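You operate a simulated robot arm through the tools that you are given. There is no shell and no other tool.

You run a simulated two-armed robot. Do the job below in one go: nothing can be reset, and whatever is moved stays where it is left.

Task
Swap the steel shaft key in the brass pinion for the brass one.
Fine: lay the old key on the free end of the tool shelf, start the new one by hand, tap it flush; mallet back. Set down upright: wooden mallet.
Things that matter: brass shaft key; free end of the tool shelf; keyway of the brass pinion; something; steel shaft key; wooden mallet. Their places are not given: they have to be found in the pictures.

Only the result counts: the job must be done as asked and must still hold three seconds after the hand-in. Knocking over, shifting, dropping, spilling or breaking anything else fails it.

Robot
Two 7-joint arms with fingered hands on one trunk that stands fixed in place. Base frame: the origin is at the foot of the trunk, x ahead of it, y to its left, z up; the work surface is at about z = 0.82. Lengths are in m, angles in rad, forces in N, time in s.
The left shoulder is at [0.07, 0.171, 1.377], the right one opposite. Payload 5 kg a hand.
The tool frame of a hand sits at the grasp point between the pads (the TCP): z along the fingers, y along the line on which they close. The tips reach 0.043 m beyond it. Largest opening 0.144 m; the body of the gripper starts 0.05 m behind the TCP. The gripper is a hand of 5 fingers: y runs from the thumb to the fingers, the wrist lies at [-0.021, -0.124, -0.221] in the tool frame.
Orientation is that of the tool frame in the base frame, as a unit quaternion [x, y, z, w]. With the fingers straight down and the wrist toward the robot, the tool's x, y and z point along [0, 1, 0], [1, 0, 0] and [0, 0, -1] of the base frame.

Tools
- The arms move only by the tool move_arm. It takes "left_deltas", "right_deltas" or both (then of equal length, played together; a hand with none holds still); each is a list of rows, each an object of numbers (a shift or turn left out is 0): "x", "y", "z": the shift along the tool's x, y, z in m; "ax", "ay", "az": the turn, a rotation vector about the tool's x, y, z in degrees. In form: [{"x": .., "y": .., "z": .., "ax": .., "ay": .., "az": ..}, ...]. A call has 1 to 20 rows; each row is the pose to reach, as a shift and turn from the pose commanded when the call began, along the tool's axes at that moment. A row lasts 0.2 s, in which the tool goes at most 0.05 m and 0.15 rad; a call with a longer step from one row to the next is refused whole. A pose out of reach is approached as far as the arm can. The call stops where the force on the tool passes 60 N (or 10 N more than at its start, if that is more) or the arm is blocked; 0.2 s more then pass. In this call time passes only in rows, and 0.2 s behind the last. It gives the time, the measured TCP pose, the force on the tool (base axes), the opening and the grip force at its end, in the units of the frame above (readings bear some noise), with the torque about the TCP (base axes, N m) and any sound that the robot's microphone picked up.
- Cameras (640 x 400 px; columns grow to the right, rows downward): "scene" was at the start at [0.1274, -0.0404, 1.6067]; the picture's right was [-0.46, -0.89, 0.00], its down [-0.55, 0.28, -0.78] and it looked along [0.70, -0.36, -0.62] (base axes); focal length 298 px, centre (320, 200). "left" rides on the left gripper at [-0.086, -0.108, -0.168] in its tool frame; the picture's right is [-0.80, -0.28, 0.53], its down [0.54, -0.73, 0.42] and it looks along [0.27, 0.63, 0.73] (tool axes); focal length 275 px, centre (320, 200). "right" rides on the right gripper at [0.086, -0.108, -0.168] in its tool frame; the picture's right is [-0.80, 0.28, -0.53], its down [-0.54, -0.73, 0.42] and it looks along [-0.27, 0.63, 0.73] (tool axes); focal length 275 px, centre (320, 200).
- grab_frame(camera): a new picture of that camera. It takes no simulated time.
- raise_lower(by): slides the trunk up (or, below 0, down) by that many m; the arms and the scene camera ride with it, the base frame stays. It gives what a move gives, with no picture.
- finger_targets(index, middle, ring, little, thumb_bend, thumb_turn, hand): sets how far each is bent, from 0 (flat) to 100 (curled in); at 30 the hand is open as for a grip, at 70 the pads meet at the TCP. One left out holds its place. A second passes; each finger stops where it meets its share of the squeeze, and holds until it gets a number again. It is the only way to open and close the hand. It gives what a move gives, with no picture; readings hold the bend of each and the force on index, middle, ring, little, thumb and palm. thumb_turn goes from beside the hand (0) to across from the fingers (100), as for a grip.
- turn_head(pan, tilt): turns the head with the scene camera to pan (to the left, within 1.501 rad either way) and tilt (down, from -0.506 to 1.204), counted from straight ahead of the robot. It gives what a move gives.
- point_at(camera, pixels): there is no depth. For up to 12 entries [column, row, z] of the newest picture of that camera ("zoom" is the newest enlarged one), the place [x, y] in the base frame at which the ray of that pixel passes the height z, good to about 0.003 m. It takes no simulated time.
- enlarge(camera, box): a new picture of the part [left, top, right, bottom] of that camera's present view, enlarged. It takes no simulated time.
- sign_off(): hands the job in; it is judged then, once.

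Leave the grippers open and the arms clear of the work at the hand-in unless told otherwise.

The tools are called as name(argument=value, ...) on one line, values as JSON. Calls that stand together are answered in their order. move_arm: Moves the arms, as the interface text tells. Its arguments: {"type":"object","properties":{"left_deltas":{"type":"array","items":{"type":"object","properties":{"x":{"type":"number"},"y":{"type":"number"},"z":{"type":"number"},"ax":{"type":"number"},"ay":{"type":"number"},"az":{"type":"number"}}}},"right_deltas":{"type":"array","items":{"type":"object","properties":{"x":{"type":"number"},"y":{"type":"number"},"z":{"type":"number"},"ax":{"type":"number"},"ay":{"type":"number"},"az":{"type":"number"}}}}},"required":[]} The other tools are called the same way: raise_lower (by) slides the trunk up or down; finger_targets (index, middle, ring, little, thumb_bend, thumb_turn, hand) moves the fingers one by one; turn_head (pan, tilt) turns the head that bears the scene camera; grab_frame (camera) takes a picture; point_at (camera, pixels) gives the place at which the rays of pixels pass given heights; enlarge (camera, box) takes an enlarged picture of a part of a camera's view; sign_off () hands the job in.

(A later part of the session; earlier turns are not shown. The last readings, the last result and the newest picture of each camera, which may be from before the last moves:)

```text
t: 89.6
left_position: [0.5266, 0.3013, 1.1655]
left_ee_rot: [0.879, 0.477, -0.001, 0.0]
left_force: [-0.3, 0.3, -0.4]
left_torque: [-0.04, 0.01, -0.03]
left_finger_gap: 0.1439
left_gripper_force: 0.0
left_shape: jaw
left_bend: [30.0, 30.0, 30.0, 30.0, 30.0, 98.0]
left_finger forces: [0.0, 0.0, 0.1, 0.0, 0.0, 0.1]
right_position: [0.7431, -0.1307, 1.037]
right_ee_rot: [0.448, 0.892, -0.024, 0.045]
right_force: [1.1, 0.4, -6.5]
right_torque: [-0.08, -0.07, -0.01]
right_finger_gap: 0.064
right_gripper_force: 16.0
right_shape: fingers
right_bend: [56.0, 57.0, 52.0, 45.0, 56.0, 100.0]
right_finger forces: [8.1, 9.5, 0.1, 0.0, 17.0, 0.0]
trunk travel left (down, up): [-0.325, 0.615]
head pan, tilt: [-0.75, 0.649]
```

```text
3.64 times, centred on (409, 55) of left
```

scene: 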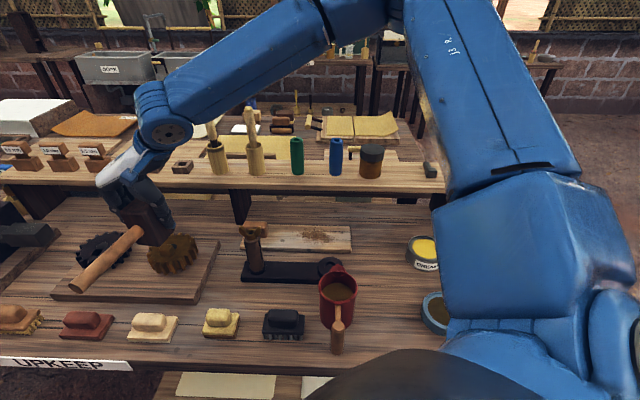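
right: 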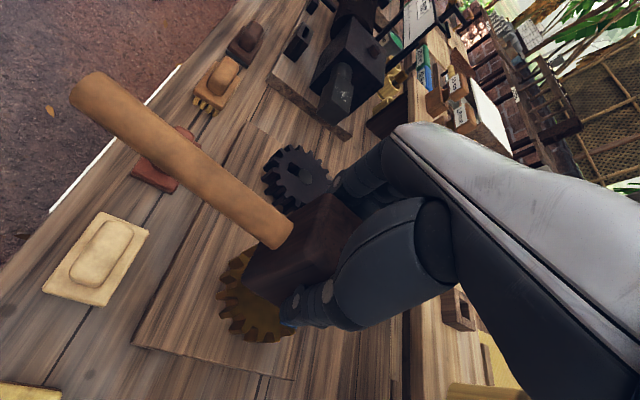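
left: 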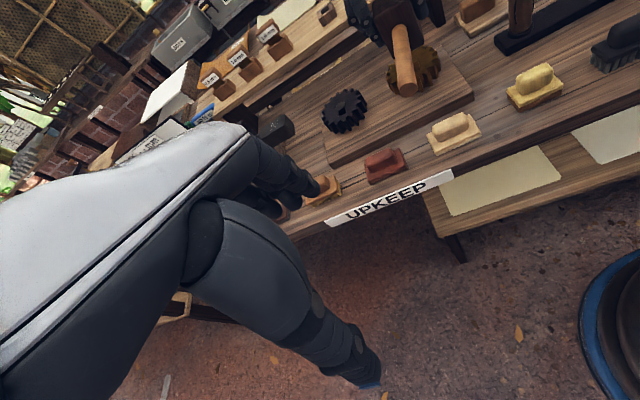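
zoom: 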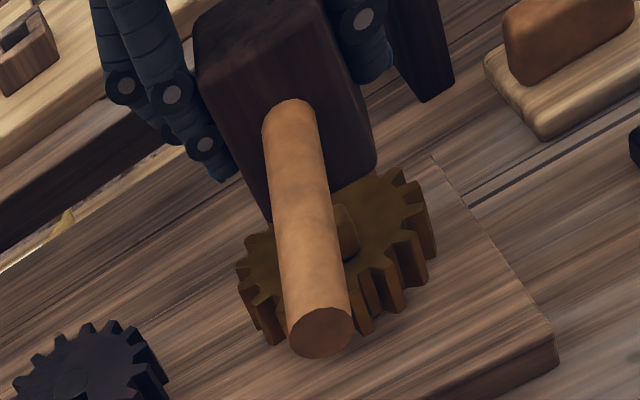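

Good alignment. One brisk tap, 5 cm down and back up.

move_arm(right_deltas=[{"x": 0.0051, "z": 0.0496}, {"x": 0.0003, "z": 0.003}])

enlarge(camera="scene", box=[60, 165, 220, 300])

enlarge(camera="scene", box=[136, 225, 200, 265])

enlarge(camera="left", box=[345, 0, 473, 110])

```text
t: 90.2
left_position: [0.5227, 0.3016, 1.1669]
left_ee_rot: [0.879, 0.477, 0.0, 0.001]
left_force: [-0.7, -0.4, 0.2]
left_torque: [-0.01, -0.1, -0.02]
left_finger_gap: 0.1438
left_gripper_force: 0.0
left_shape: jaw
left_bend: [30.0, 30.0, 30.0, 30.0, 30.0, 98.0]
left_finger forces: [0.1, 0.0, 0.0, 0.0, 0.1, 0.0]
right_position: [0.7387, -0.129, 1.0351]
right_ee_rot: [0.447, 0.893, -0.025, 0.047]
right_force: [-1.9, 0.6, -6.9]
right_torque: [-0.1, -0.15, -0.05]
right_finger_gap: 0.064
right_gripper_force: 17.5
right_shape: fingers
right_bend: [56.0, 57.0, 52.0, 45.0, 56.0, 100.0]
right_finger forces: [8.2, 9.3, 0.0, 0.1, 17.7, 0.0]
trunk travel left (down, up): [-0.325, 0.615]
head pan, tilt: [-0.75, 0.649]
```

```text
2.96 times, centred on (140, 232) of scene
```

zoom: 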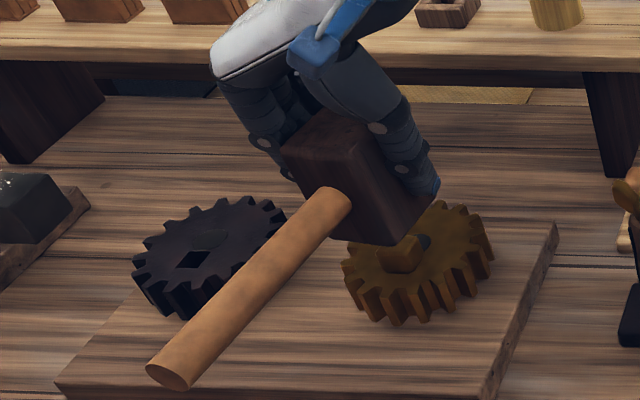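

```text
10.00 times, centred on (168, 245) of scene
```

zoom: 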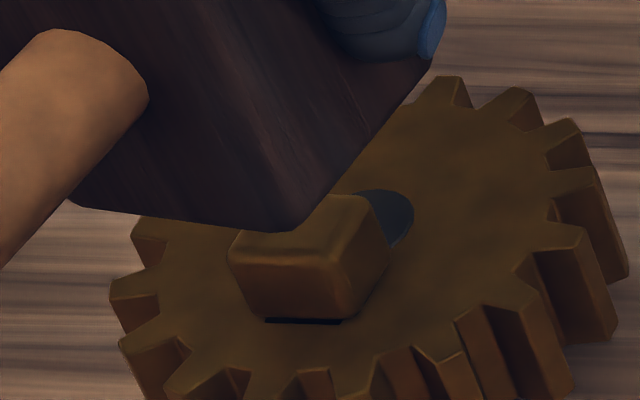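

```text
3.64 times, centred on (409, 55) of left
```

zoom: 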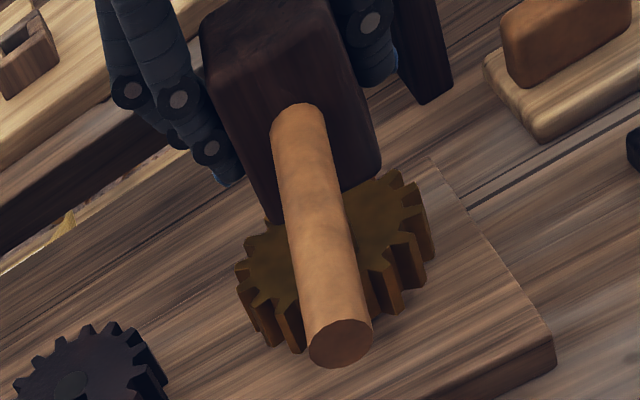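

The key hardly moved this time, so it may be seated. I lower slowly to feel where the face meets it.

move_arm(right_deltas=[{"x": 0.0026, "z": 0.025}, {"x": 0.0036, "z": 0.035}, {"x": 0.0041, "z": 0.04}])

enlarge(camera="right", box=[160, 200, 380, 340])

```text
t: 91.0
left_position: [0.5241, 0.3004, 1.1666]
left_ee_rot: [0.879, 0.476, 0.0, 0.0]
left_force: [0.0, -0.1, -0.4]
left_torque: [0.02, 0.06, 0.0]
left_finger_gap: 0.1436
left_gripper_force: 0.1
left_shape: jaw
left_bend: [30.0, 30.0, 30.0, 30.0, 30.0, 98.0]
left_finger forces: [0.1, 0.1, 0.0, 0.0, 0.0, 0.0]
right_position: [0.7422, -0.1301, 0.9964]
right_ee_rot: [0.449, 0.892, -0.023, 0.047]
right_force: [-1.3, -0.4, 4.9]
right_torque: [-0.05, -0.08, -0.02]
right_finger_gap: 0.0643
right_gripper_force: 18.2
right_shape: fingers
right_bend: [56.0, 57.0, 52.0, 45.0, 56.0, 100.0]
right_finger forces: [8.3, 9.3, 0.0, 0.0, 19.0, 0.0]
trunk travel left (down, up): [-0.325, 0.615]
head pan, tilt: [-0.75, 0.649]
```

```text
2.86 times, centred on (270, 270) of right
```

zoom: 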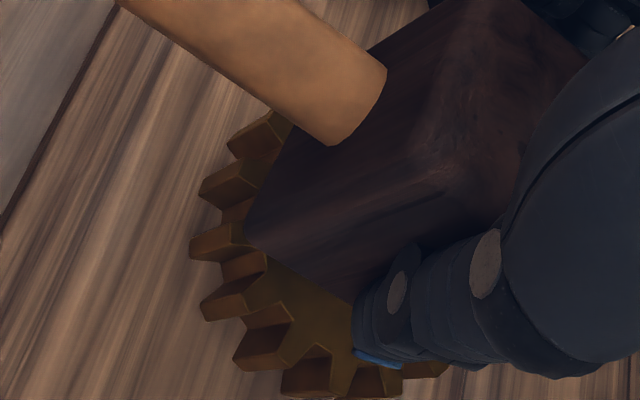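

The face meets the key at TCP z 0.997, so the taps are landing. By my measurements about 2 to 3 mm of gap may remain under the head, so I give two more firm taps.

move_arm(right_deltas=[{"x": -0.0046, "z": -0.045}, {"x": 0.0005, "z": 0.0045}, {"x": -0.0046, "z": -0.045}, {"x": 0.0005, "z": 0.0045}, {"x": -0.0046, "z": -0.045}])

enlarge(camera="scene", box=[136, 225, 200, 265])

enlarge(camera="scene", box=[60, 165, 220, 300])

enlarge(camera="right", box=[160, 200, 380, 340])

```text
t: 92.2
left_position: [0.5247, 0.3013, 1.1666]
left_ee_rot: [0.879, 0.477, 0.0, 0.0]
left_force: [-0.8, 0.0, 0.7]
left_torque: [-0.03, -0.07, 0.02]
left_finger_gap: 0.1438
left_gripper_force: 0.1
left_shape: jaw
left_bend: [30.0, 30.0, 30.0, 30.0, 30.0, 98.0]
left_finger forces: [0.1, 0.1, 0.0, 0.1, 0.0, 0.0]
right_position: [0.7393, -0.1316, 1.0391]
right_ee_rot: [0.448, 0.893, -0.024, 0.047]
right_force: [-0.8, -0.2, -6.3]
right_torque: [-0.08, -0.12, 0.02]
right_finger_gap: 0.0642
right_gripper_force: 17.6
right_shape: fingers
right_bend: [56.0, 57.0, 52.0, 45.0, 56.0, 100.0]
right_finger forces: [8.1, 9.2, 0.1, 0.0, 17.3, 0.0]
trunk travel left (down, up): [-0.325, 0.615]
head pan, tilt: [-0.75, 0.649]
```

```text
10.00 times, centred on (168, 245) of scene
```

zoom: 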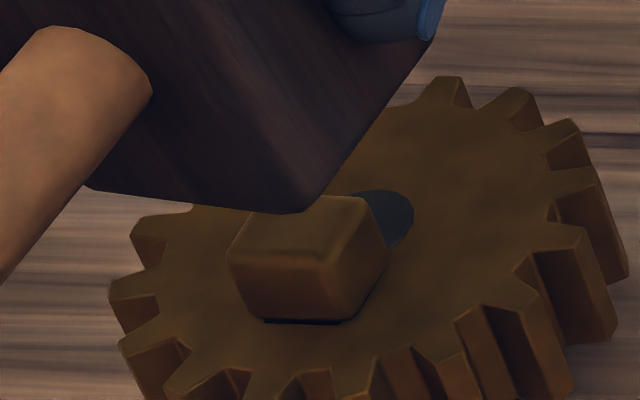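

```text
2.96 times, centred on (140, 232) of scene
```

zoom: 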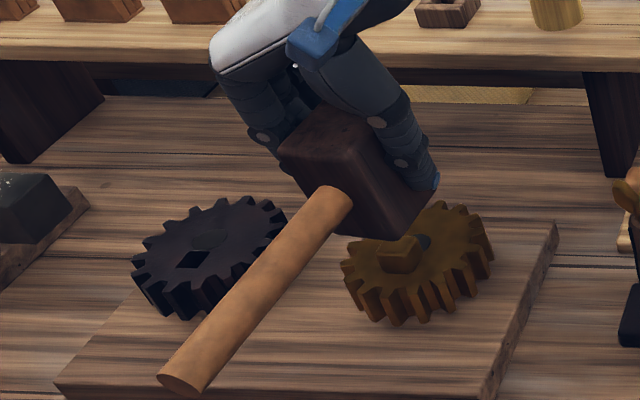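

```text
2.86 times, centred on (270, 270) of right
```

zoom: 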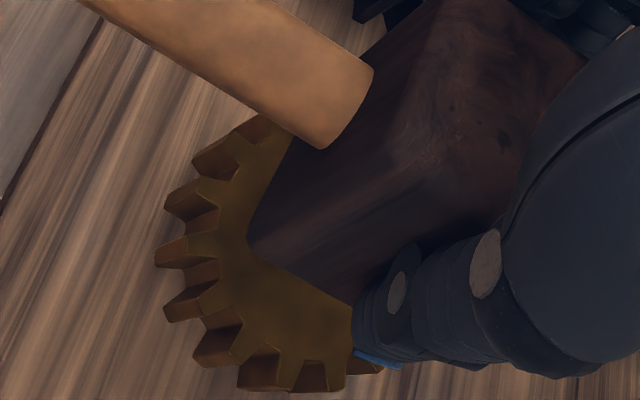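

The key no longer moves under the taps. I lift the mallet aside and inspect the key closely from three sides.

move_arm(right_deltas=[{"x": -0.0046, "z": -0.045}, {"x": -0.0062, "y": 0.025, "z": -0.06}, {"x": -0.0062, "y": 0.05, "z": -0.06}])

enlarge(camera="scene", box=[152, 238, 184, 260])

enlarge(camera="left", box=[405, 50, 437, 80])

grab_frame(camera="right")

```text
t: 93.0
left_position: [0.5285, 0.3008, 1.1651]
left_ee_rot: [0.879, 0.476, -0.002, -0.002]
left_force: [-0.6, -0.5, -0.2]
left_torque: [0.0, 0.07, 0.01]
left_finger_gap: 0.1438
left_gripper_force: 0.1
left_shape: jaw
left_bend: [30.0, 30.0, 30.0, 30.0, 30.0, 98.0]
left_finger forces: [0.0, 0.0, 0.0, 0.0, 0.1, 0.0]
right_position: [0.7857, -0.1006, 1.099]
right_ee_rot: [0.449, 0.892, -0.025, 0.045]
right_force: [1.2, -0.5, -6.6]
right_torque: [-0.06, -0.05, 0.03]
right_finger_gap: 0.0642
right_gripper_force: 17.7
right_shape: fingers
right_bend: [56.0, 57.0, 52.0, 45.0, 56.0, 100.0]
right_finger forces: [8.4, 9.2, 0.0, 0.1, 17.3, 0.0]
trunk travel left (down, up): [-0.325, 0.615]
head pan, tilt: [-0.75, 0.649]
```

```text
16.00 times, centred on (168, 249) of scene
```

zoom: 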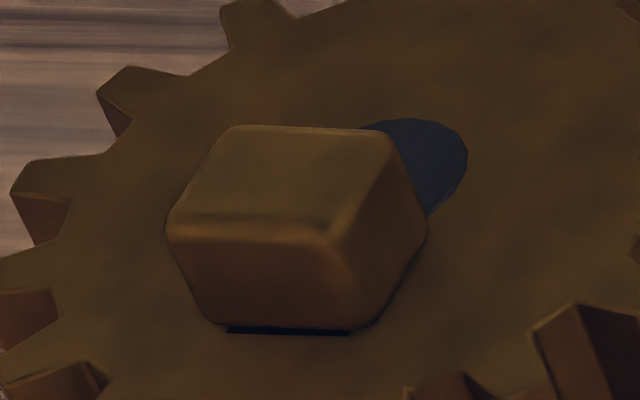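

```text
13.33 times, centred on (421, 65) of left
```

zoom: 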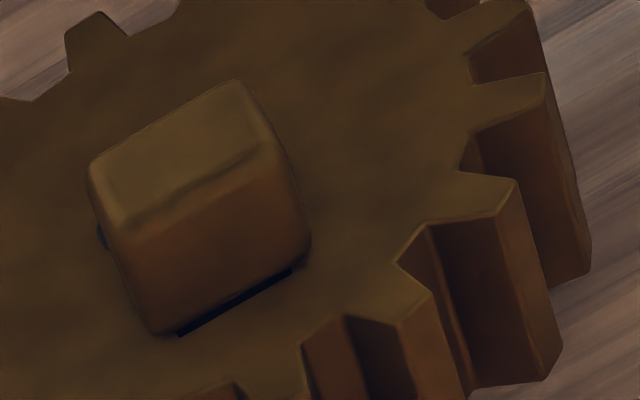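

```text
taken
```

right: 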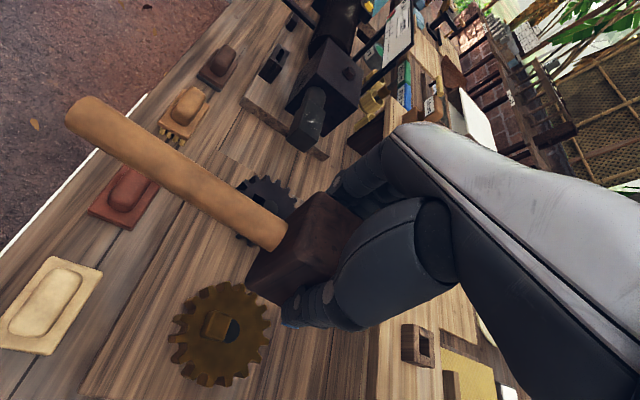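

The head looks seated all round; only a thin sliver of the keyway shows at the rounded front edge. To be sure, I triangulate the height of the key's top face.

grab_frame(camera="left")

grab_frame(camera="scene")

point_at(camera="scene", pixels=[[165.8, 247.4, 0.91], [165.8, 247.4, 0.92], [165.8, 247.4, 0.93], [174.3, 243.5, 0.9], [174.3, 243.5, 0.89]])

point_at(camera="left", pixels=[[410.7, 61.6, 0.91], [410.7, 61.6, 0.92], [410.7, 61.6, 0.93]])

```text
taken
```

left: 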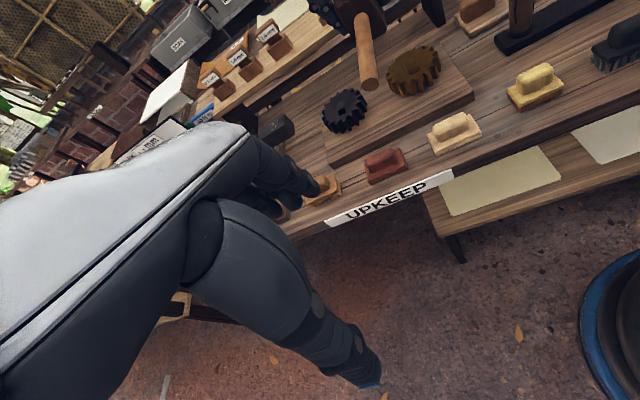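

```text
taken
```

scene: 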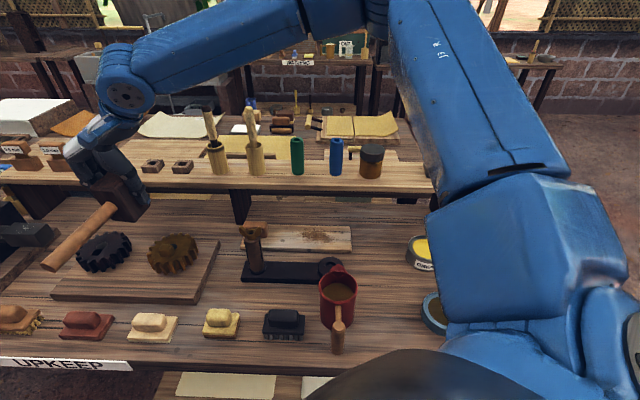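

```text
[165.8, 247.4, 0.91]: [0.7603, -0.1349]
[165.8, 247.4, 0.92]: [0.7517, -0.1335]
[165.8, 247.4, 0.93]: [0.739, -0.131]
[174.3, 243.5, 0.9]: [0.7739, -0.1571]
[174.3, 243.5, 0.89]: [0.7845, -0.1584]
```

```text
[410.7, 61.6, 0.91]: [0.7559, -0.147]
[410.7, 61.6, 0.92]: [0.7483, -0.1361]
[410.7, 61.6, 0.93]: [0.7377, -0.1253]
```

The key's top is at z 0.9225 and its head is about 22 mm tall, so its underside is at about 0.900, flush with the pinion face. Now the mallet goes back. I measure how it sits in the hand.

enlarge(camera="scene", box=[30, 150, 174, 280])

enlarge(camera="left", box=[305, 0, 433, 100])

enlarge(camera="right", box=[50, 80, 350, 340])

```text
3.08 times, centred on (102, 215) of scene
```

zoom: 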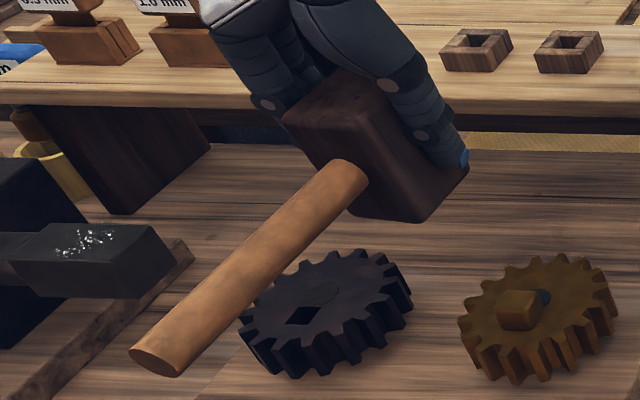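

```text
4.00 times, centred on (369, 50) of left
```

zoom: 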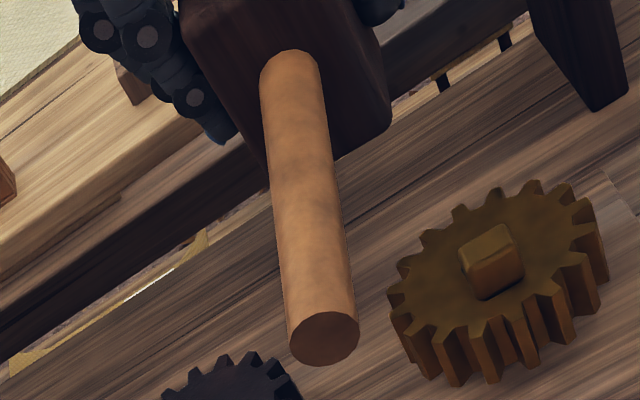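

```text
1.54 times, centred on (200, 210) of right
```

zoom: 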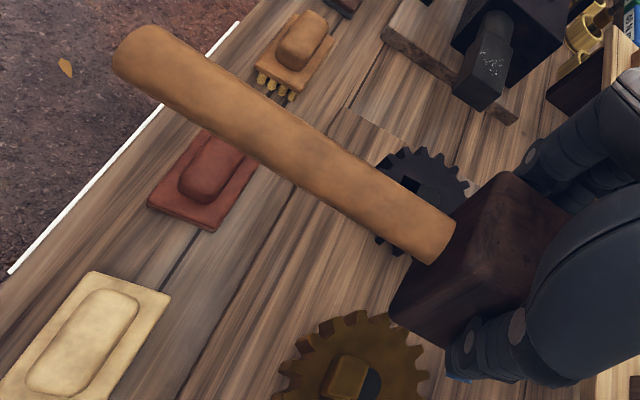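

I cross rays on the handle's end (scene (48.4,267), left (369.8,84.5)) and root (scene (111.7,207.8), left (361.5,16.3)).

point_at(camera="scene", pixels=[[48.4, 266.9, 1.02], [48.4, 266.9, 1.05], [48.4, 266.9, 1.08], [111.7, 207.8, 1.04], [111.7, 207.8, 1.07], [111.7, 207.8, 1.1]])

point_at(camera="left", pixels=[[369.8, 84.5, 1.02], [369.8, 84.5, 1.05], [369.8, 84.5, 1.08], [361.5, 16.3, 1.04], [361.5, 16.3, 1.07], [361.5, 16.3, 1.1]])

```text
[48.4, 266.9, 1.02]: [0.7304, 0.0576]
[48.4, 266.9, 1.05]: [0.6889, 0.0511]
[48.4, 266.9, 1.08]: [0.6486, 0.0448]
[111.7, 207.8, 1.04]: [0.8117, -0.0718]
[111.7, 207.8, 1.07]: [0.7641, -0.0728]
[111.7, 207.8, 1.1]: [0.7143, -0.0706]
```

```text
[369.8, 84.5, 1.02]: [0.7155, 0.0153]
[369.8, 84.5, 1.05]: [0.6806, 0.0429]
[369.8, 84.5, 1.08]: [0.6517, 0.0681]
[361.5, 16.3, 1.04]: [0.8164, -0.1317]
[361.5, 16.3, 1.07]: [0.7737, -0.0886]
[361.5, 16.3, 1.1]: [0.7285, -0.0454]
```

The mallet's handle droops about 10° again. Setting it straight down at its place would put my upright hand too close to the shelf edge, so I'll first stand it in the open space in front of its place, re-grip with the hand tilted, then set it in its proper place. First I level it.

move_arm(right_deltas=[{"z": -0.01, "ay": 4.8}, {"z": -0.02, "ay": 9.6}])

```text
t: 93.6
left_position: [0.5262, 0.3002, 1.1659]
left_ee_rot: [0.879, 0.478, 0.0, 0.0]
left_force: [0.0, 0.3, 1.0]
left_torque: [0.04, -0.01, -0.02]
left_finger_gap: 0.1437
left_gripper_force: 0.0
left_shape: jaw
left_bend: [30.0, 30.0, 30.0, 30.0, 30.0, 98.0]
left_finger forces: [0.0, 0.0, 0.1, 0.0, 0.0, 0.0]
right_position: [0.7817, -0.0983, 1.1213]
right_ee_rot: [0.449, 0.893, 0.015, -0.03]
right_force: [-0.3, -1.3, -6.9]
right_torque: [-0.08, -0.07, 0.0]
right_finger_gap: 0.0641
right_gripper_force: 16.7
right_shape: fingers
right_bend: [56.0, 57.0, 52.0, 45.0, 56.0, 100.0]
right_finger forces: [8.4, 9.3, 0.1, 0.0, 17.4, 0.0]
trunk travel left (down, up): [-0.325, 0.615]
head pan, tilt: [-0.75, 0.649]
```

I carry the level mallet over to the open space in front of its place, turning it so that the handle points straight to the robot.

move_arm(right_deltas=[{"x": -0.0059, "y": -0.0439, "z": -0.0004, "az": -1.3}, {"x": -0.0118, "y": -0.0878, "z": -0.0008, "az": -2.6}, {"x": -0.0177, "y": -0.1316, "z": -0.0012, "az": -3.9}, {"x": -0.0236, "y": -0.1755, "z": -0.0015, "az": -5.2}, {"x": -0.0295, "y": -0.2194, "z": -0.0019, "az": -6.5}, {"x": -0.0354, "y": -0.2633, "z": -0.0023, "az": -7.8}, {"x": -0.0414, "y": -0.3071, "z": -0.0027, "az": -9.1}, {"x": -0.0473, "y": -0.351, "z": -0.0031, "az": -10.4}, {"x": -0.0532, "y": -0.3949, "z": -0.0035, "az": -11.7}, {"x": -0.0591, "y": -0.4388, "z": -0.0038, "az": -13}, {"x": -0.065, "y": -0.4826, "z": -0.0042, "az": -14.3}, {"x": -0.0709, "y": -0.5265, "z": -0.0046, "az": -15.6}, {"x": -0.0768, "y": -0.5704, "z": -0.005, "az": -17}])

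grab_frame(camera="scene")

grab_frame(camera="right")

enlarge(camera="scene", box=[310, 150, 454, 300])

```text
t: 96.4
left_position: [0.5228, 0.2992, 1.1667]
left_ee_rot: [0.879, 0.477, 0.001, 0.0]
left_force: [0.0, -0.4, 0.3]
left_torque: [0.02, -0.04, 0.0]
left_finger_gap: 0.1438
left_gripper_force: 0.1
left_shape: jaw
left_bend: [30.0, 30.0, 30.0, 30.0, 30.0, 98.0]
left_finger forces: [0.1, 0.1, 0.0, 0.1, 0.0, 0.0]
right_position: [0.3665, -0.503, 1.119]
right_ee_rot: [0.311, 0.95, 0.018, -0.025]
right_force: [-0.4, 0.0, -6.9]
right_torque: [-0.05, -0.13, -0.03]
right_finger_gap: 0.064
right_gripper_force: 17.3
right_shape: fingers
right_bend: [56.0, 57.0, 52.0, 45.0, 56.0, 100.0]
right_finger forces: [8.1, 9.2, 0.1, 0.0, 17.3, 0.1]
trunk travel left (down, up): [-0.325, 0.615]
head pan, tilt: [-0.75, 0.649]
```

```text
taken
```

scene: 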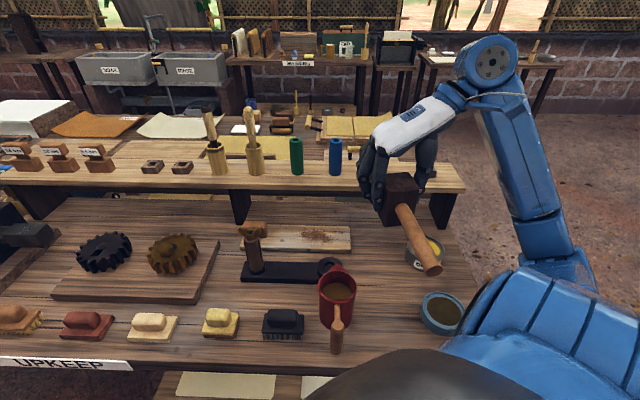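

```text
taken
```

right: 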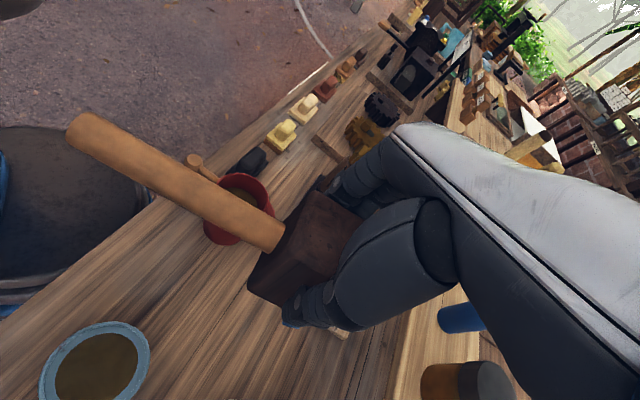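

```text
2.67 times, centred on (382, 225) of scene
```

zoom: 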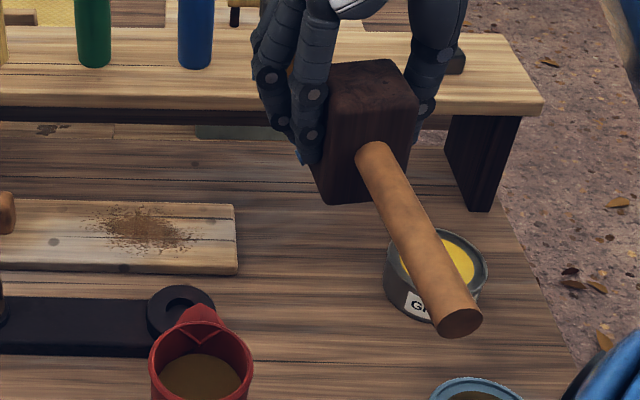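

I measure the mallet's attitude here: handle end at scene (434,271) and right (85,131), root at scene (404,210) and right (276,236).

point_at(camera="scene", pixels=[[434.4, 270.7, 1.04], [434.4, 270.7, 1.07], [434.4, 270.7, 1.1], [404.4, 210, 1.04], [404.4, 210, 1.07], [404.4, 210, 1.1]])

point_at(camera="right", pixels=[[85, 131, 1.04], [85, 131, 1.07], [85, 131, 1.1], [276, 236, 1.04], [276, 236, 1.07], [276, 236, 1.1]])

enlarge(camera="scene", box=[360, 160, 456, 280])

```text
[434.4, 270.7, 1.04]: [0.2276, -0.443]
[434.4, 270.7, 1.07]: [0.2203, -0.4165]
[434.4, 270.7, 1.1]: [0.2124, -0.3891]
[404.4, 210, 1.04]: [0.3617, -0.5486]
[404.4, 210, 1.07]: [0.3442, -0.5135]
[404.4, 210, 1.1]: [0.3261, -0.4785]
```

```text
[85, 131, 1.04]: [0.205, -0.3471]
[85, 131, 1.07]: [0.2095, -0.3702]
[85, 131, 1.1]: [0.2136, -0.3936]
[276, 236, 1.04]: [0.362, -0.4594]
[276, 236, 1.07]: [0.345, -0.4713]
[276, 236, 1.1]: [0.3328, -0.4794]
```

```text
3.33 times, centred on (408, 220) of scene
```

zoom: 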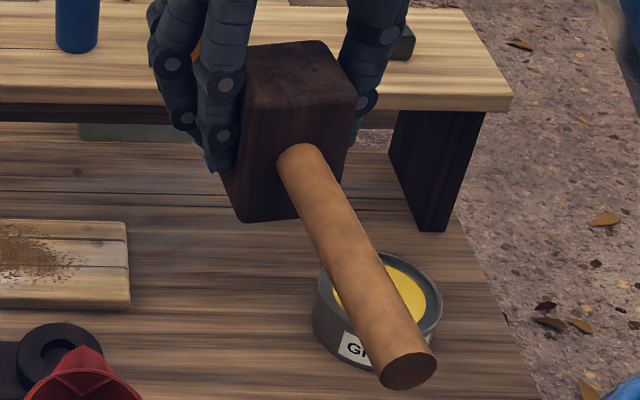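

The handle is level at z 1.10 and points at the robot. I lower the mallet into the free space, stopping just above the table.

move_arm(right_deltas=[{"x": -0.0026, "y": -0.0008, "z": 0.0449}, {"x": -0.0053, "y": -0.0017, "z": 0.0898}, {"x": -0.0079, "y": -0.0025, "z": 0.1347}, {"x": -0.0106, "y": -0.0034, "z": 0.1796}, {"x": -0.0129, "y": -0.0041, "z": 0.2196}])

enlarge(camera="scene", box=[320, 205, 448, 325])

grab_frame(camera="right")

```text
t: 97.6
left_position: [0.5247, 0.2996, 1.1663]
left_ee_rot: [0.879, 0.477, -0.001, 0.0]
left_force: [-0.2, 0.4, 0.6]
left_torque: [-0.01, 0.01, 0.01]
left_finger_gap: 0.1439
left_gripper_force: 0.0
left_shape: jaw
left_bend: [30.0, 30.0, 30.0, 30.0, 30.0, 98.0]
left_finger forces: [0.0, 0.1, 0.0, 0.1, 0.0, 0.0]
right_position: [0.3681, -0.5012, 0.8991]
right_ee_rot: [0.311, 0.95, 0.019, -0.026]
right_force: [0.2, -0.1, -6.6]
right_torque: [-0.07, -0.07, -0.05]
right_finger_gap: 0.0642
right_gripper_force: 17.6
right_shape: fingers
right_bend: [56.0, 57.0, 52.0, 45.0, 56.0, 100.0]
right_finger forces: [8.1, 9.2, 0.0, 0.0, 17.2, 0.0]
trunk travel left (down, up): [-0.325, 0.615]
head pan, tilt: [-0.75, 0.649]
```

```text
3.33 times, centred on (384, 265) of scene
```

zoom: 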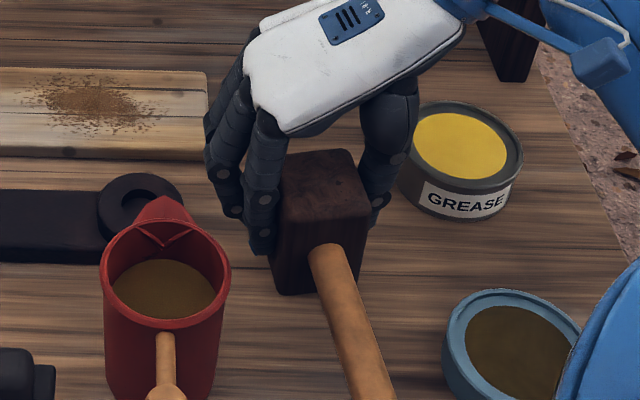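

```text
taken
```

right: 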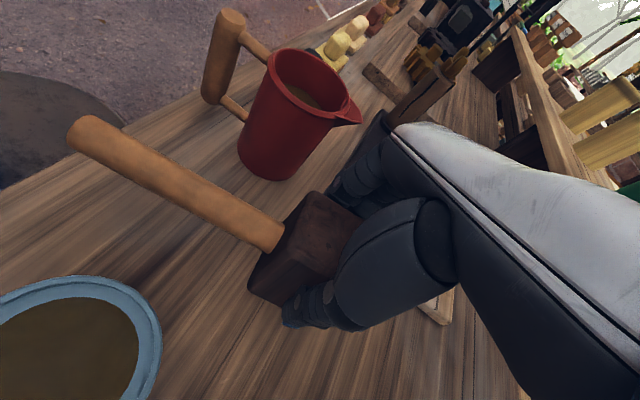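

The mallet is clear of the mug and the bowl. I lower it slowly to the table, watching the force (-7 N while hanging).

move_arm(right_deltas=[{"x": -0.0002, "z": 0.004}, {"x": -0.0005, "z": 0.008}, {"x": -0.0007, "z": 0.012}])

```text
t: 98.4
left_position: [0.5242, 0.3017, 1.1677]
left_ee_rot: [0.879, 0.477, 0.0, 0.0]
left_force: [0.2, 0.0, 0.0]
left_torque: [0.03, -0.01, 0.01]
left_finger_gap: 0.1439
left_gripper_force: 0.0
left_shape: jaw
left_bend: [30.0, 30.0, 30.0, 30.0, 30.0, 98.0]
left_finger forces: [0.0, 0.0, 0.1, 0.0, 0.0, 0.0]
right_position: [0.368, -0.5004, 0.8913]
right_ee_rot: [0.312, 0.95, 0.018, -0.023]
right_force: [0.8, -5.5, 26.6]
right_torque: [0.01, -0.24, -0.04]
right_finger_gap: 0.0643
right_gripper_force: 21.7
right_shape: fingers
right_bend: [56.0, 57.0, 52.0, 45.0, 56.0, 100.0]
right_finger forces: [8.2, 11.0, 0.0, 0.0, 23.2, 0.0]
trunk travel left (down, up): [-0.325, 0.615]
head pan, tilt: [-0.75, 0.649]
```

It is on the table (pressing about 33 N). I ease up slightly to unload.

move_arm(right_deltas=[{"z": -0.003}])

enlarge(camera="scene", box=[320, 205, 448, 325])

```text
t: 98.8
left_position: [0.5242, 0.3009, 1.167]
left_ee_rot: [0.879, 0.477, -0.001, 0.0]
left_force: [0.1, 0.2, -0.1]
left_torque: [0.01, 0.04, 0.0]
left_finger_gap: 0.1439
left_gripper_force: 0.0
left_shape: jaw
left_bend: [30.0, 30.0, 30.0, 30.0, 30.0, 98.0]
left_finger forces: [0.0, 0.1, 0.0, 0.0, 0.1, 0.0]
right_position: [0.3675, -0.5003, 0.8923]
right_ee_rot: [0.31, 0.95, 0.019, -0.026]
right_force: [1.9, -2.0, 13.5]
right_torque: [0.23, -0.35, -0.04]
right_finger_gap: 0.0641
right_gripper_force: 20.0
right_shape: fingers
right_bend: [56.0, 57.0, 52.0, 45.0, 56.0, 100.0]
right_finger forces: [9.1, 10.9, 0.0, 0.0, 20.8, 0.0]
trunk travel left (down, up): [-0.325, 0.615]
head pan, tilt: [-0.75, 0.649]
```

```text
3.33 times, centred on (384, 265) of scene
```

zoom: 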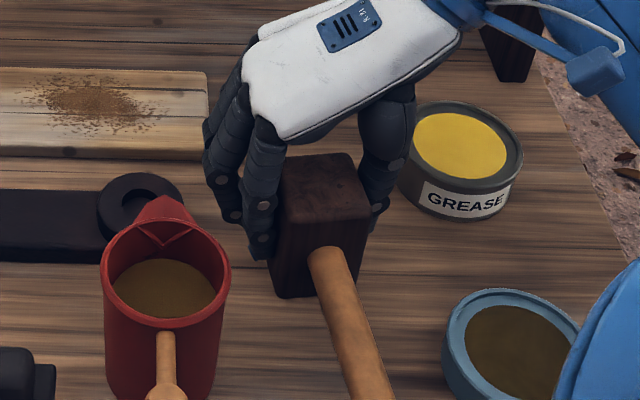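

Still pressing about 20 N, so I ease up a little more.

move_arm(right_deltas=[{"z": -0.0028}])

```text
t: 99.2
left_position: [0.5243, 0.3016, 1.166]
left_ee_rot: [0.879, 0.477, -0.001, 0.0]
left_force: [-0.3, 0.2, 0.1]
left_torque: [-0.01, -0.01, 0.02]
left_finger_gap: 0.1438
left_gripper_force: 0.0
left_shape: jaw
left_bend: [30.0, 30.0, 30.0, 30.0, 30.0, 98.0]
left_finger forces: [0.0, 0.1, 0.0, 0.1, 0.0, 0.0]
right_position: [0.3687, -0.5011, 0.8939]
right_ee_rot: [0.312, 0.95, 0.018, -0.028]
right_force: [-0.8, 1.1, -2.6]
right_torque: [0.14, -0.18, 0.0]
right_finger_gap: 0.0641
right_gripper_force: 18.2
right_shape: fingers
right_bend: [56.0, 57.0, 52.0, 45.0, 56.0, 100.0]
right_finger forces: [8.7, 9.9, 0.0, 0.0, 17.3, 0.0]
trunk travel left (down, up): [-0.325, 0.615]
head pan, tilt: [-0.75, 0.649]
```

The table now carries most of the mallet. I open the fingers gently.

finger_targets(hand="right", index=51, middle=51, ring=48, thumb_bend=50)

enlarge(camera="scene", box=[320, 205, 448, 325])

enlarge(camera="right", box=[200, 160, 400, 350])

```text
t: 100.2
left_position: [0.5245, 0.3003, 1.1659]
left_ee_rot: [0.879, 0.477, 0.0, 0.0]
left_force: [-0.4, -0.4, -0.1]
left_torque: [-0.02, -0.01, 0.0]
left_finger_gap: 0.1437
left_gripper_force: 0.2
left_shape: jaw
left_bend: [30.0, 30.0, 30.0, 30.0, 30.0, 98.0]
left_finger forces: [0.0, 0.0, 0.0, 0.0, 0.0, 0.0]
right_position: [0.3683, -0.5027, 0.8934]
right_ee_rot: [0.312, 0.95, 0.018, -0.026]
right_force: [0.3, 0.1, -0.4]
right_torque: [0.01, 0.0, -0.01]
right_finger_gap: 0.0759
right_gripper_force: 0.0
right_shape: fingers
right_bend: [51.0, 51.0, 48.0, 45.0, 50.0, 100.0]
right_finger forces: [0.0, 0.1, 0.0, 0.1, 0.0, 0.0]
trunk travel left (down, up): [-0.325, 0.615]
head pan, tilt: [-0.75, 0.649]
```

```text
3.33 times, centred on (384, 265) of scene
```

zoom: 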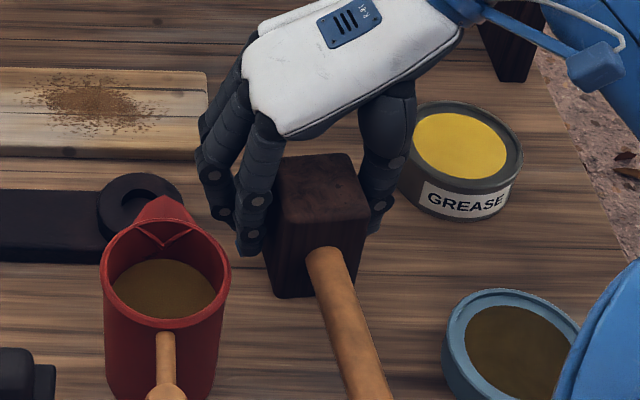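

```text
2.11 times, centred on (300, 255) of right
```

zoom: 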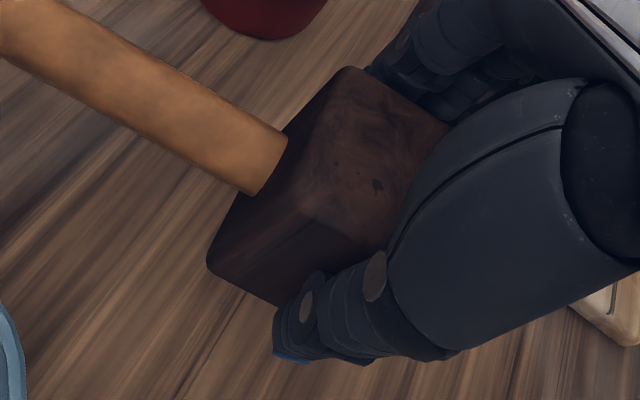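

The mallet stands by itself. I lift the hand straight up to see it and plan the re-grip.

move_arm(right_deltas=[{"z": -0.03}, {"z": -0.075}, {"z": -0.12}, {"z": -0.16}])

grab_frame(camera="scene")

enlarge(camera="scene", box=[360, 230, 424, 310])

grab_frame(camera="right")

```text
t: 101.2
left_position: [0.5247, 0.3004, 1.1663]
left_ee_rot: [0.879, 0.477, 0.0, 0.0]
left_force: [0.0, 0.4, 0.3]
left_torque: [0.02, -0.01, 0.02]
left_finger_gap: 0.1437
left_gripper_force: 0.1
left_shape: jaw
left_bend: [30.0, 30.0, 30.0, 30.0, 30.0, 98.0]
left_finger forces: [0.0, 0.0, 0.0, 0.0, 0.0, 0.0]
right_position: [0.3762, -0.5076, 1.0558]
right_ee_rot: [0.312, 0.949, 0.018, -0.026]
right_force: [-0.3, -0.9, 0.4]
right_torque: [0.02, 0.03, 0.0]
right_finger_gap: 0.0758
right_gripper_force: 0.0
right_shape: fingers
right_bend: [51.0, 51.0, 48.0, 45.0, 50.0, 100.0]
right_finger forces: [0.1, 0.0, 0.0, 0.0, 0.0, 0.1]
trunk travel left (down, up): [-0.325, 0.615]
head pan, tilt: [-0.75, 0.649]
```

```text
taken
```

scene: 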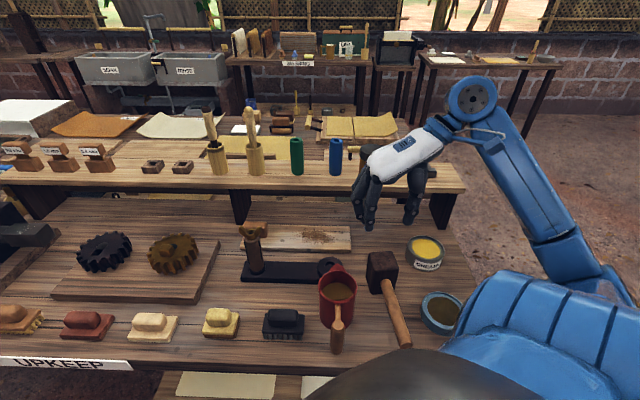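

```text
5.00 times, centred on (392, 270) of scene
```

zoom: 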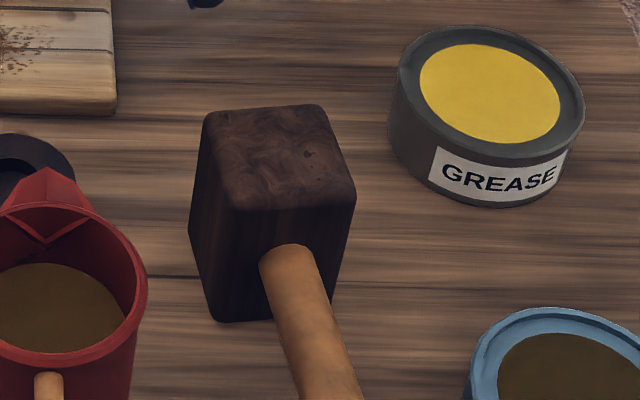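

```text
taken
```

right: 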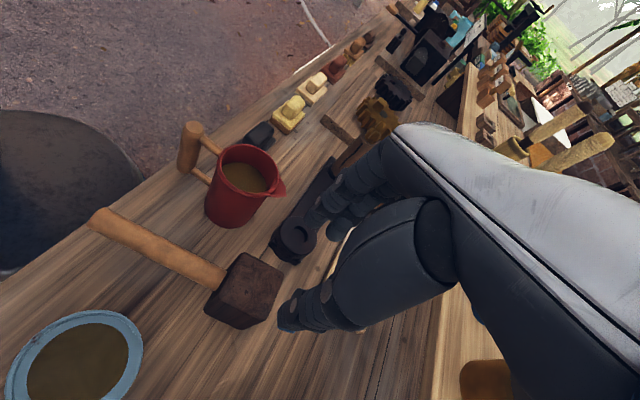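

I measure the mallet's present pose from the head's corners.

point_at(camera="scene", pixels=[[369, 253.6, 0.91], [392.4, 251.6, 0.91], [399, 270, 0.91], [374.4, 272, 0.91], [371, 294, 0.82], [366, 277, 0.82]])

enlarge(camera="right", box=[180, 230, 300, 340])

```text
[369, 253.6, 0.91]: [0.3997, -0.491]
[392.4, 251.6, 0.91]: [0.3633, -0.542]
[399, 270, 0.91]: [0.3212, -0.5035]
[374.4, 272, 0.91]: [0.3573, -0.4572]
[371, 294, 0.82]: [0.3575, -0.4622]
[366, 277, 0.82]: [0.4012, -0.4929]
```

```text
3.64 times, centred on (240, 285) of right
```

zoom: 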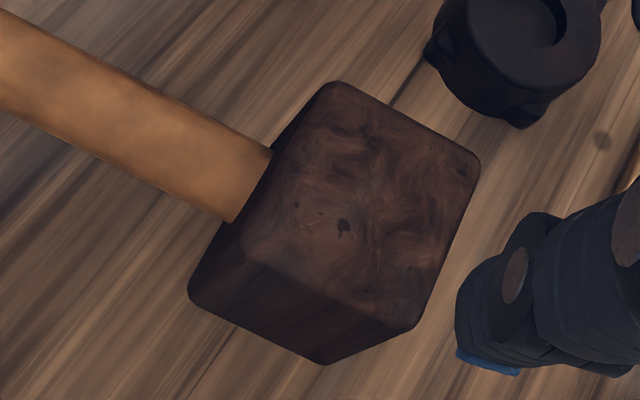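

I cross-check with the right zoom: top corners (335,83), (480,165), (413,325), (245,250).

point_at(camera="zoom", pixels=[[335, 83, 0.91], [480, 165, 0.91], [413, 325, 0.91], [245, 250, 0.91], [190, 292, 0.82], [322, 362, 0.82]])

```text
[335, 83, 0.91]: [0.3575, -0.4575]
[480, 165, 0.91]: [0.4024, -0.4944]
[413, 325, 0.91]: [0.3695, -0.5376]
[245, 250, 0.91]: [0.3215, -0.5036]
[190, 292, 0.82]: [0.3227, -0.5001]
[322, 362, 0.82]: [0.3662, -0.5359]
```

Both views agree: the head's centre is at (0.362, -0.498) with the handle pointing at 141°. I tilt the hand 33° back to the earlier grip attitude and line it up above the head.

move_arm(right_deltas=[{"x": 0.0068, "y": 0.001, "z": 0.0004, "ax": 0.18, "ay": -8.25, "az": 0.61}, {"x": 0.0135, "y": 0.0021, "z": 0.0009, "ax": 0.36, "ay": -16.5, "az": 1.22}, {"x": 0.0203, "y": 0.0032, "z": 0.0013, "ax": 0.54, "ay": -24.75, "az": 1.82}, {"x": 0.027, "y": 0.0042, "z": 0.0017, "ax": 0.72, "ay": -33, "az": 2.43}])

finger_targets(hand="right", index=46, middle=46, ring=46, little=45, thumb_bend=49)

grab_frame(camera="scene")

grab_frame(camera="right")

```text
t: 102.2
left_position: [0.5245, 0.3012, 1.1659]
left_ee_rot: [0.879, 0.477, 0.0, 0.0]
left_force: [-1.0, 0.1, 0.0]
left_torque: [0.02, 0.01, 0.03]
left_finger_gap: 0.1443
left_gripper_force: 0.0
left_shape: jaw
left_bend: [30.0, 30.0, 30.0, 30.0, 30.0, 98.0]
left_finger forces: [0.0, 0.0, 0.0, 0.0, 0.0, 0.1]
right_position: [0.3714, -0.5239, 1.0573]
right_ee_rot: [0.322, 0.912, -0.078, 0.243]
right_force: [-0.5, 0.6, -0.9]
right_torque: [0.0, -0.01, 0.01]
right_finger_gap: 0.076
right_gripper_force: 0.1
right_shape: fingers
right_bend: [51.0, 51.0, 48.0, 45.0, 50.0, 100.0]
right_finger forces: [0.0, 0.1, 0.0, 0.0, 0.0, 0.0]
right hand out of reach, approached as far as the arm can: row 4
trunk travel left (down, up): [-0.325, 0.615]
head pan, tilt: [-0.75, 0.649]
```

```text
t: 103.2
left_position: [0.5245, 0.3009, 1.1662]
left_ee_rot: [0.879, 0.478, 0.0, 0.0]
left_force: [0.0, -0.3, 0.2]
left_torque: [-0.02, 0.02, 0.01]
left_finger_gap: 0.1439
left_gripper_force: 0.0
left_shape: jaw
left_bend: [30.0, 30.0, 30.0, 30.0, 30.0, 98.0]
left_finger forces: [0.1, 0.0, 0.1, 0.0, 0.0, 0.0]
right_position: [0.3719, -0.5231, 1.0591]
right_ee_rot: [0.322, 0.912, -0.077, 0.243]
right_force: [0.6, -0.1, -0.1]
right_torque: [0.02, -0.03, -0.03]
right_finger_gap: 0.0868
right_gripper_force: 0.0
right_shape: fingers
right_bend: [46.0, 46.0, 46.0, 45.0, 49.0, 100.0]
right_finger forces: [0.0, 0.0, 0.0, 0.1, 0.0, 0.1]
trunk travel left (down, up): [-0.325, 0.615]
head pan, tilt: [-0.75, 0.649]
```

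```text
taken
```

scene: 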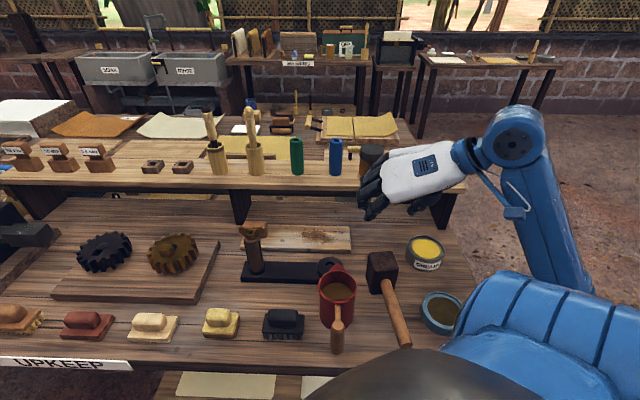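

```text
taken
```

right: 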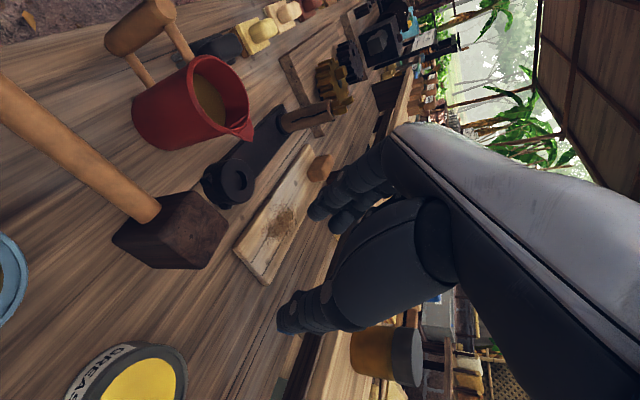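

That tilt is just beyond the inner reach with the trunk this low. I raise the trunk by 0.15 m (the hand rises with it, clear of everything), which gives the arm more room.

raise_lower(by=0.15)

```text
t: 105.0
left_position: [0.5252, 0.301, 1.3161]
left_ee_rot: [0.879, 0.477, 0.0, 0.001]
left_force: [-0.9, 0.4, -0.2]
left_torque: [-0.01, 0.0, -0.04]
left_finger_gap: 0.1438
left_gripper_force: 0.1
left_shape: jaw
left_bend: [30.0, 30.0, 30.0, 30.0, 30.0, 98.0]
left_finger forces: [0.0, 0.0, 0.1, 0.1, 0.0, 0.0]
right_position: [0.3718, -0.5214, 1.2072]
right_ee_rot: [0.323, 0.912, -0.077, 0.242]
right_force: [0.2, -0.1, -0.9]
right_torque: [-0.01, 0.0, -0.01]
right_finger_gap: 0.0869
right_gripper_force: 0.0
right_shape: fingers
right_bend: [46.0, 46.0, 46.0, 45.0, 49.0, 100.0]
right_finger forces: [0.0, 0.0, 0.0, 0.0, 0.0, 0.1]
trunk travel left (down, up): [-0.475, 0.465]
head pan, tilt: [-0.75, 0.649]
```

I bring the hand down above the mallet head, to about (0.357, -0.488, 1.00).

move_arm(right_deltas=[{"x": 0.026, "y": 0.0027, "z": 0.033}, {"x": 0.0521, "y": 0.0053, "z": 0.066}, {"x": 0.0781, "y": 0.008, "z": 0.099}, {"x": 0.1042, "y": 0.0106, "z": 0.132}, {"x": 0.1302, "y": 0.0133, "z": 0.165}])

grab_frame(camera="scene")

grab_frame(camera="right")

```text
t: 106.2
left_position: [0.5243, 0.3007, 1.316]
left_ee_rot: [0.879, 0.477, 0.0, -0.001]
left_force: [0.3, -0.3, 0.3]
left_torque: [-0.01, -0.04, 0.02]
left_finger_gap: 0.1439
left_gripper_force: 0.1
left_shape: jaw
left_bend: [30.0, 30.0, 30.0, 30.0, 30.0, 98.0]
left_finger forces: [0.0, 0.1, 0.0, 0.0, 0.1, 0.1]
right_position: [0.3556, -0.4906, 1.0002]
right_ee_rot: [0.323, 0.911, -0.078, 0.243]
right_force: [-0.3, -0.1, 0.2]
right_torque: [-0.01, -0.03, -0.03]
right_finger_gap: 0.0871
right_gripper_force: 0.1
right_shape: fingers
right_bend: [46.0, 46.0, 46.0, 45.0, 49.0, 100.0]
right_finger forces: [0.0, 0.0, 0.0, 0.0, 0.0, 0.0]
right hand out of reach, approached as far as the arm can: row 1, 2, 3
trunk travel left (down, up): [-0.475, 0.465]
head pan, tilt: [-0.75, 0.649]
```

```text
taken
```

scene: 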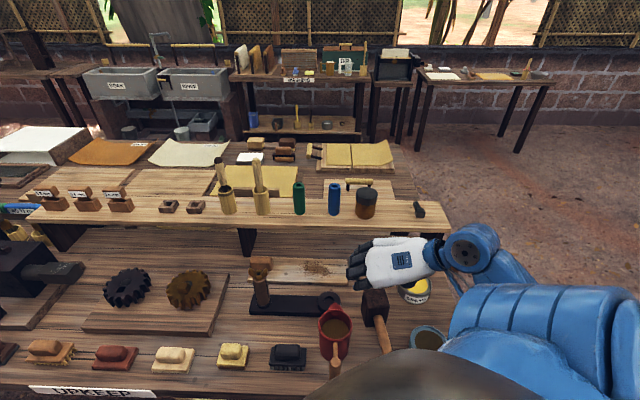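

```text
taken
```

right: 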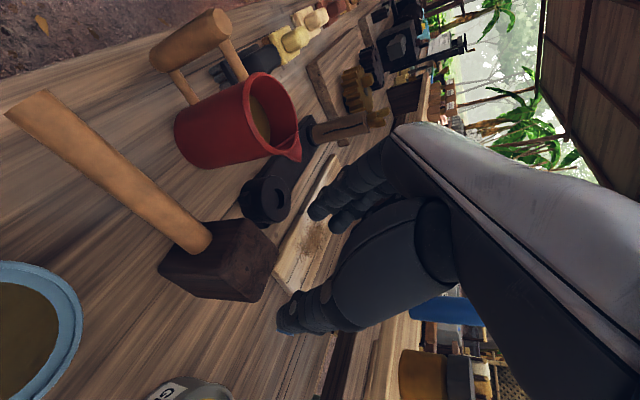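

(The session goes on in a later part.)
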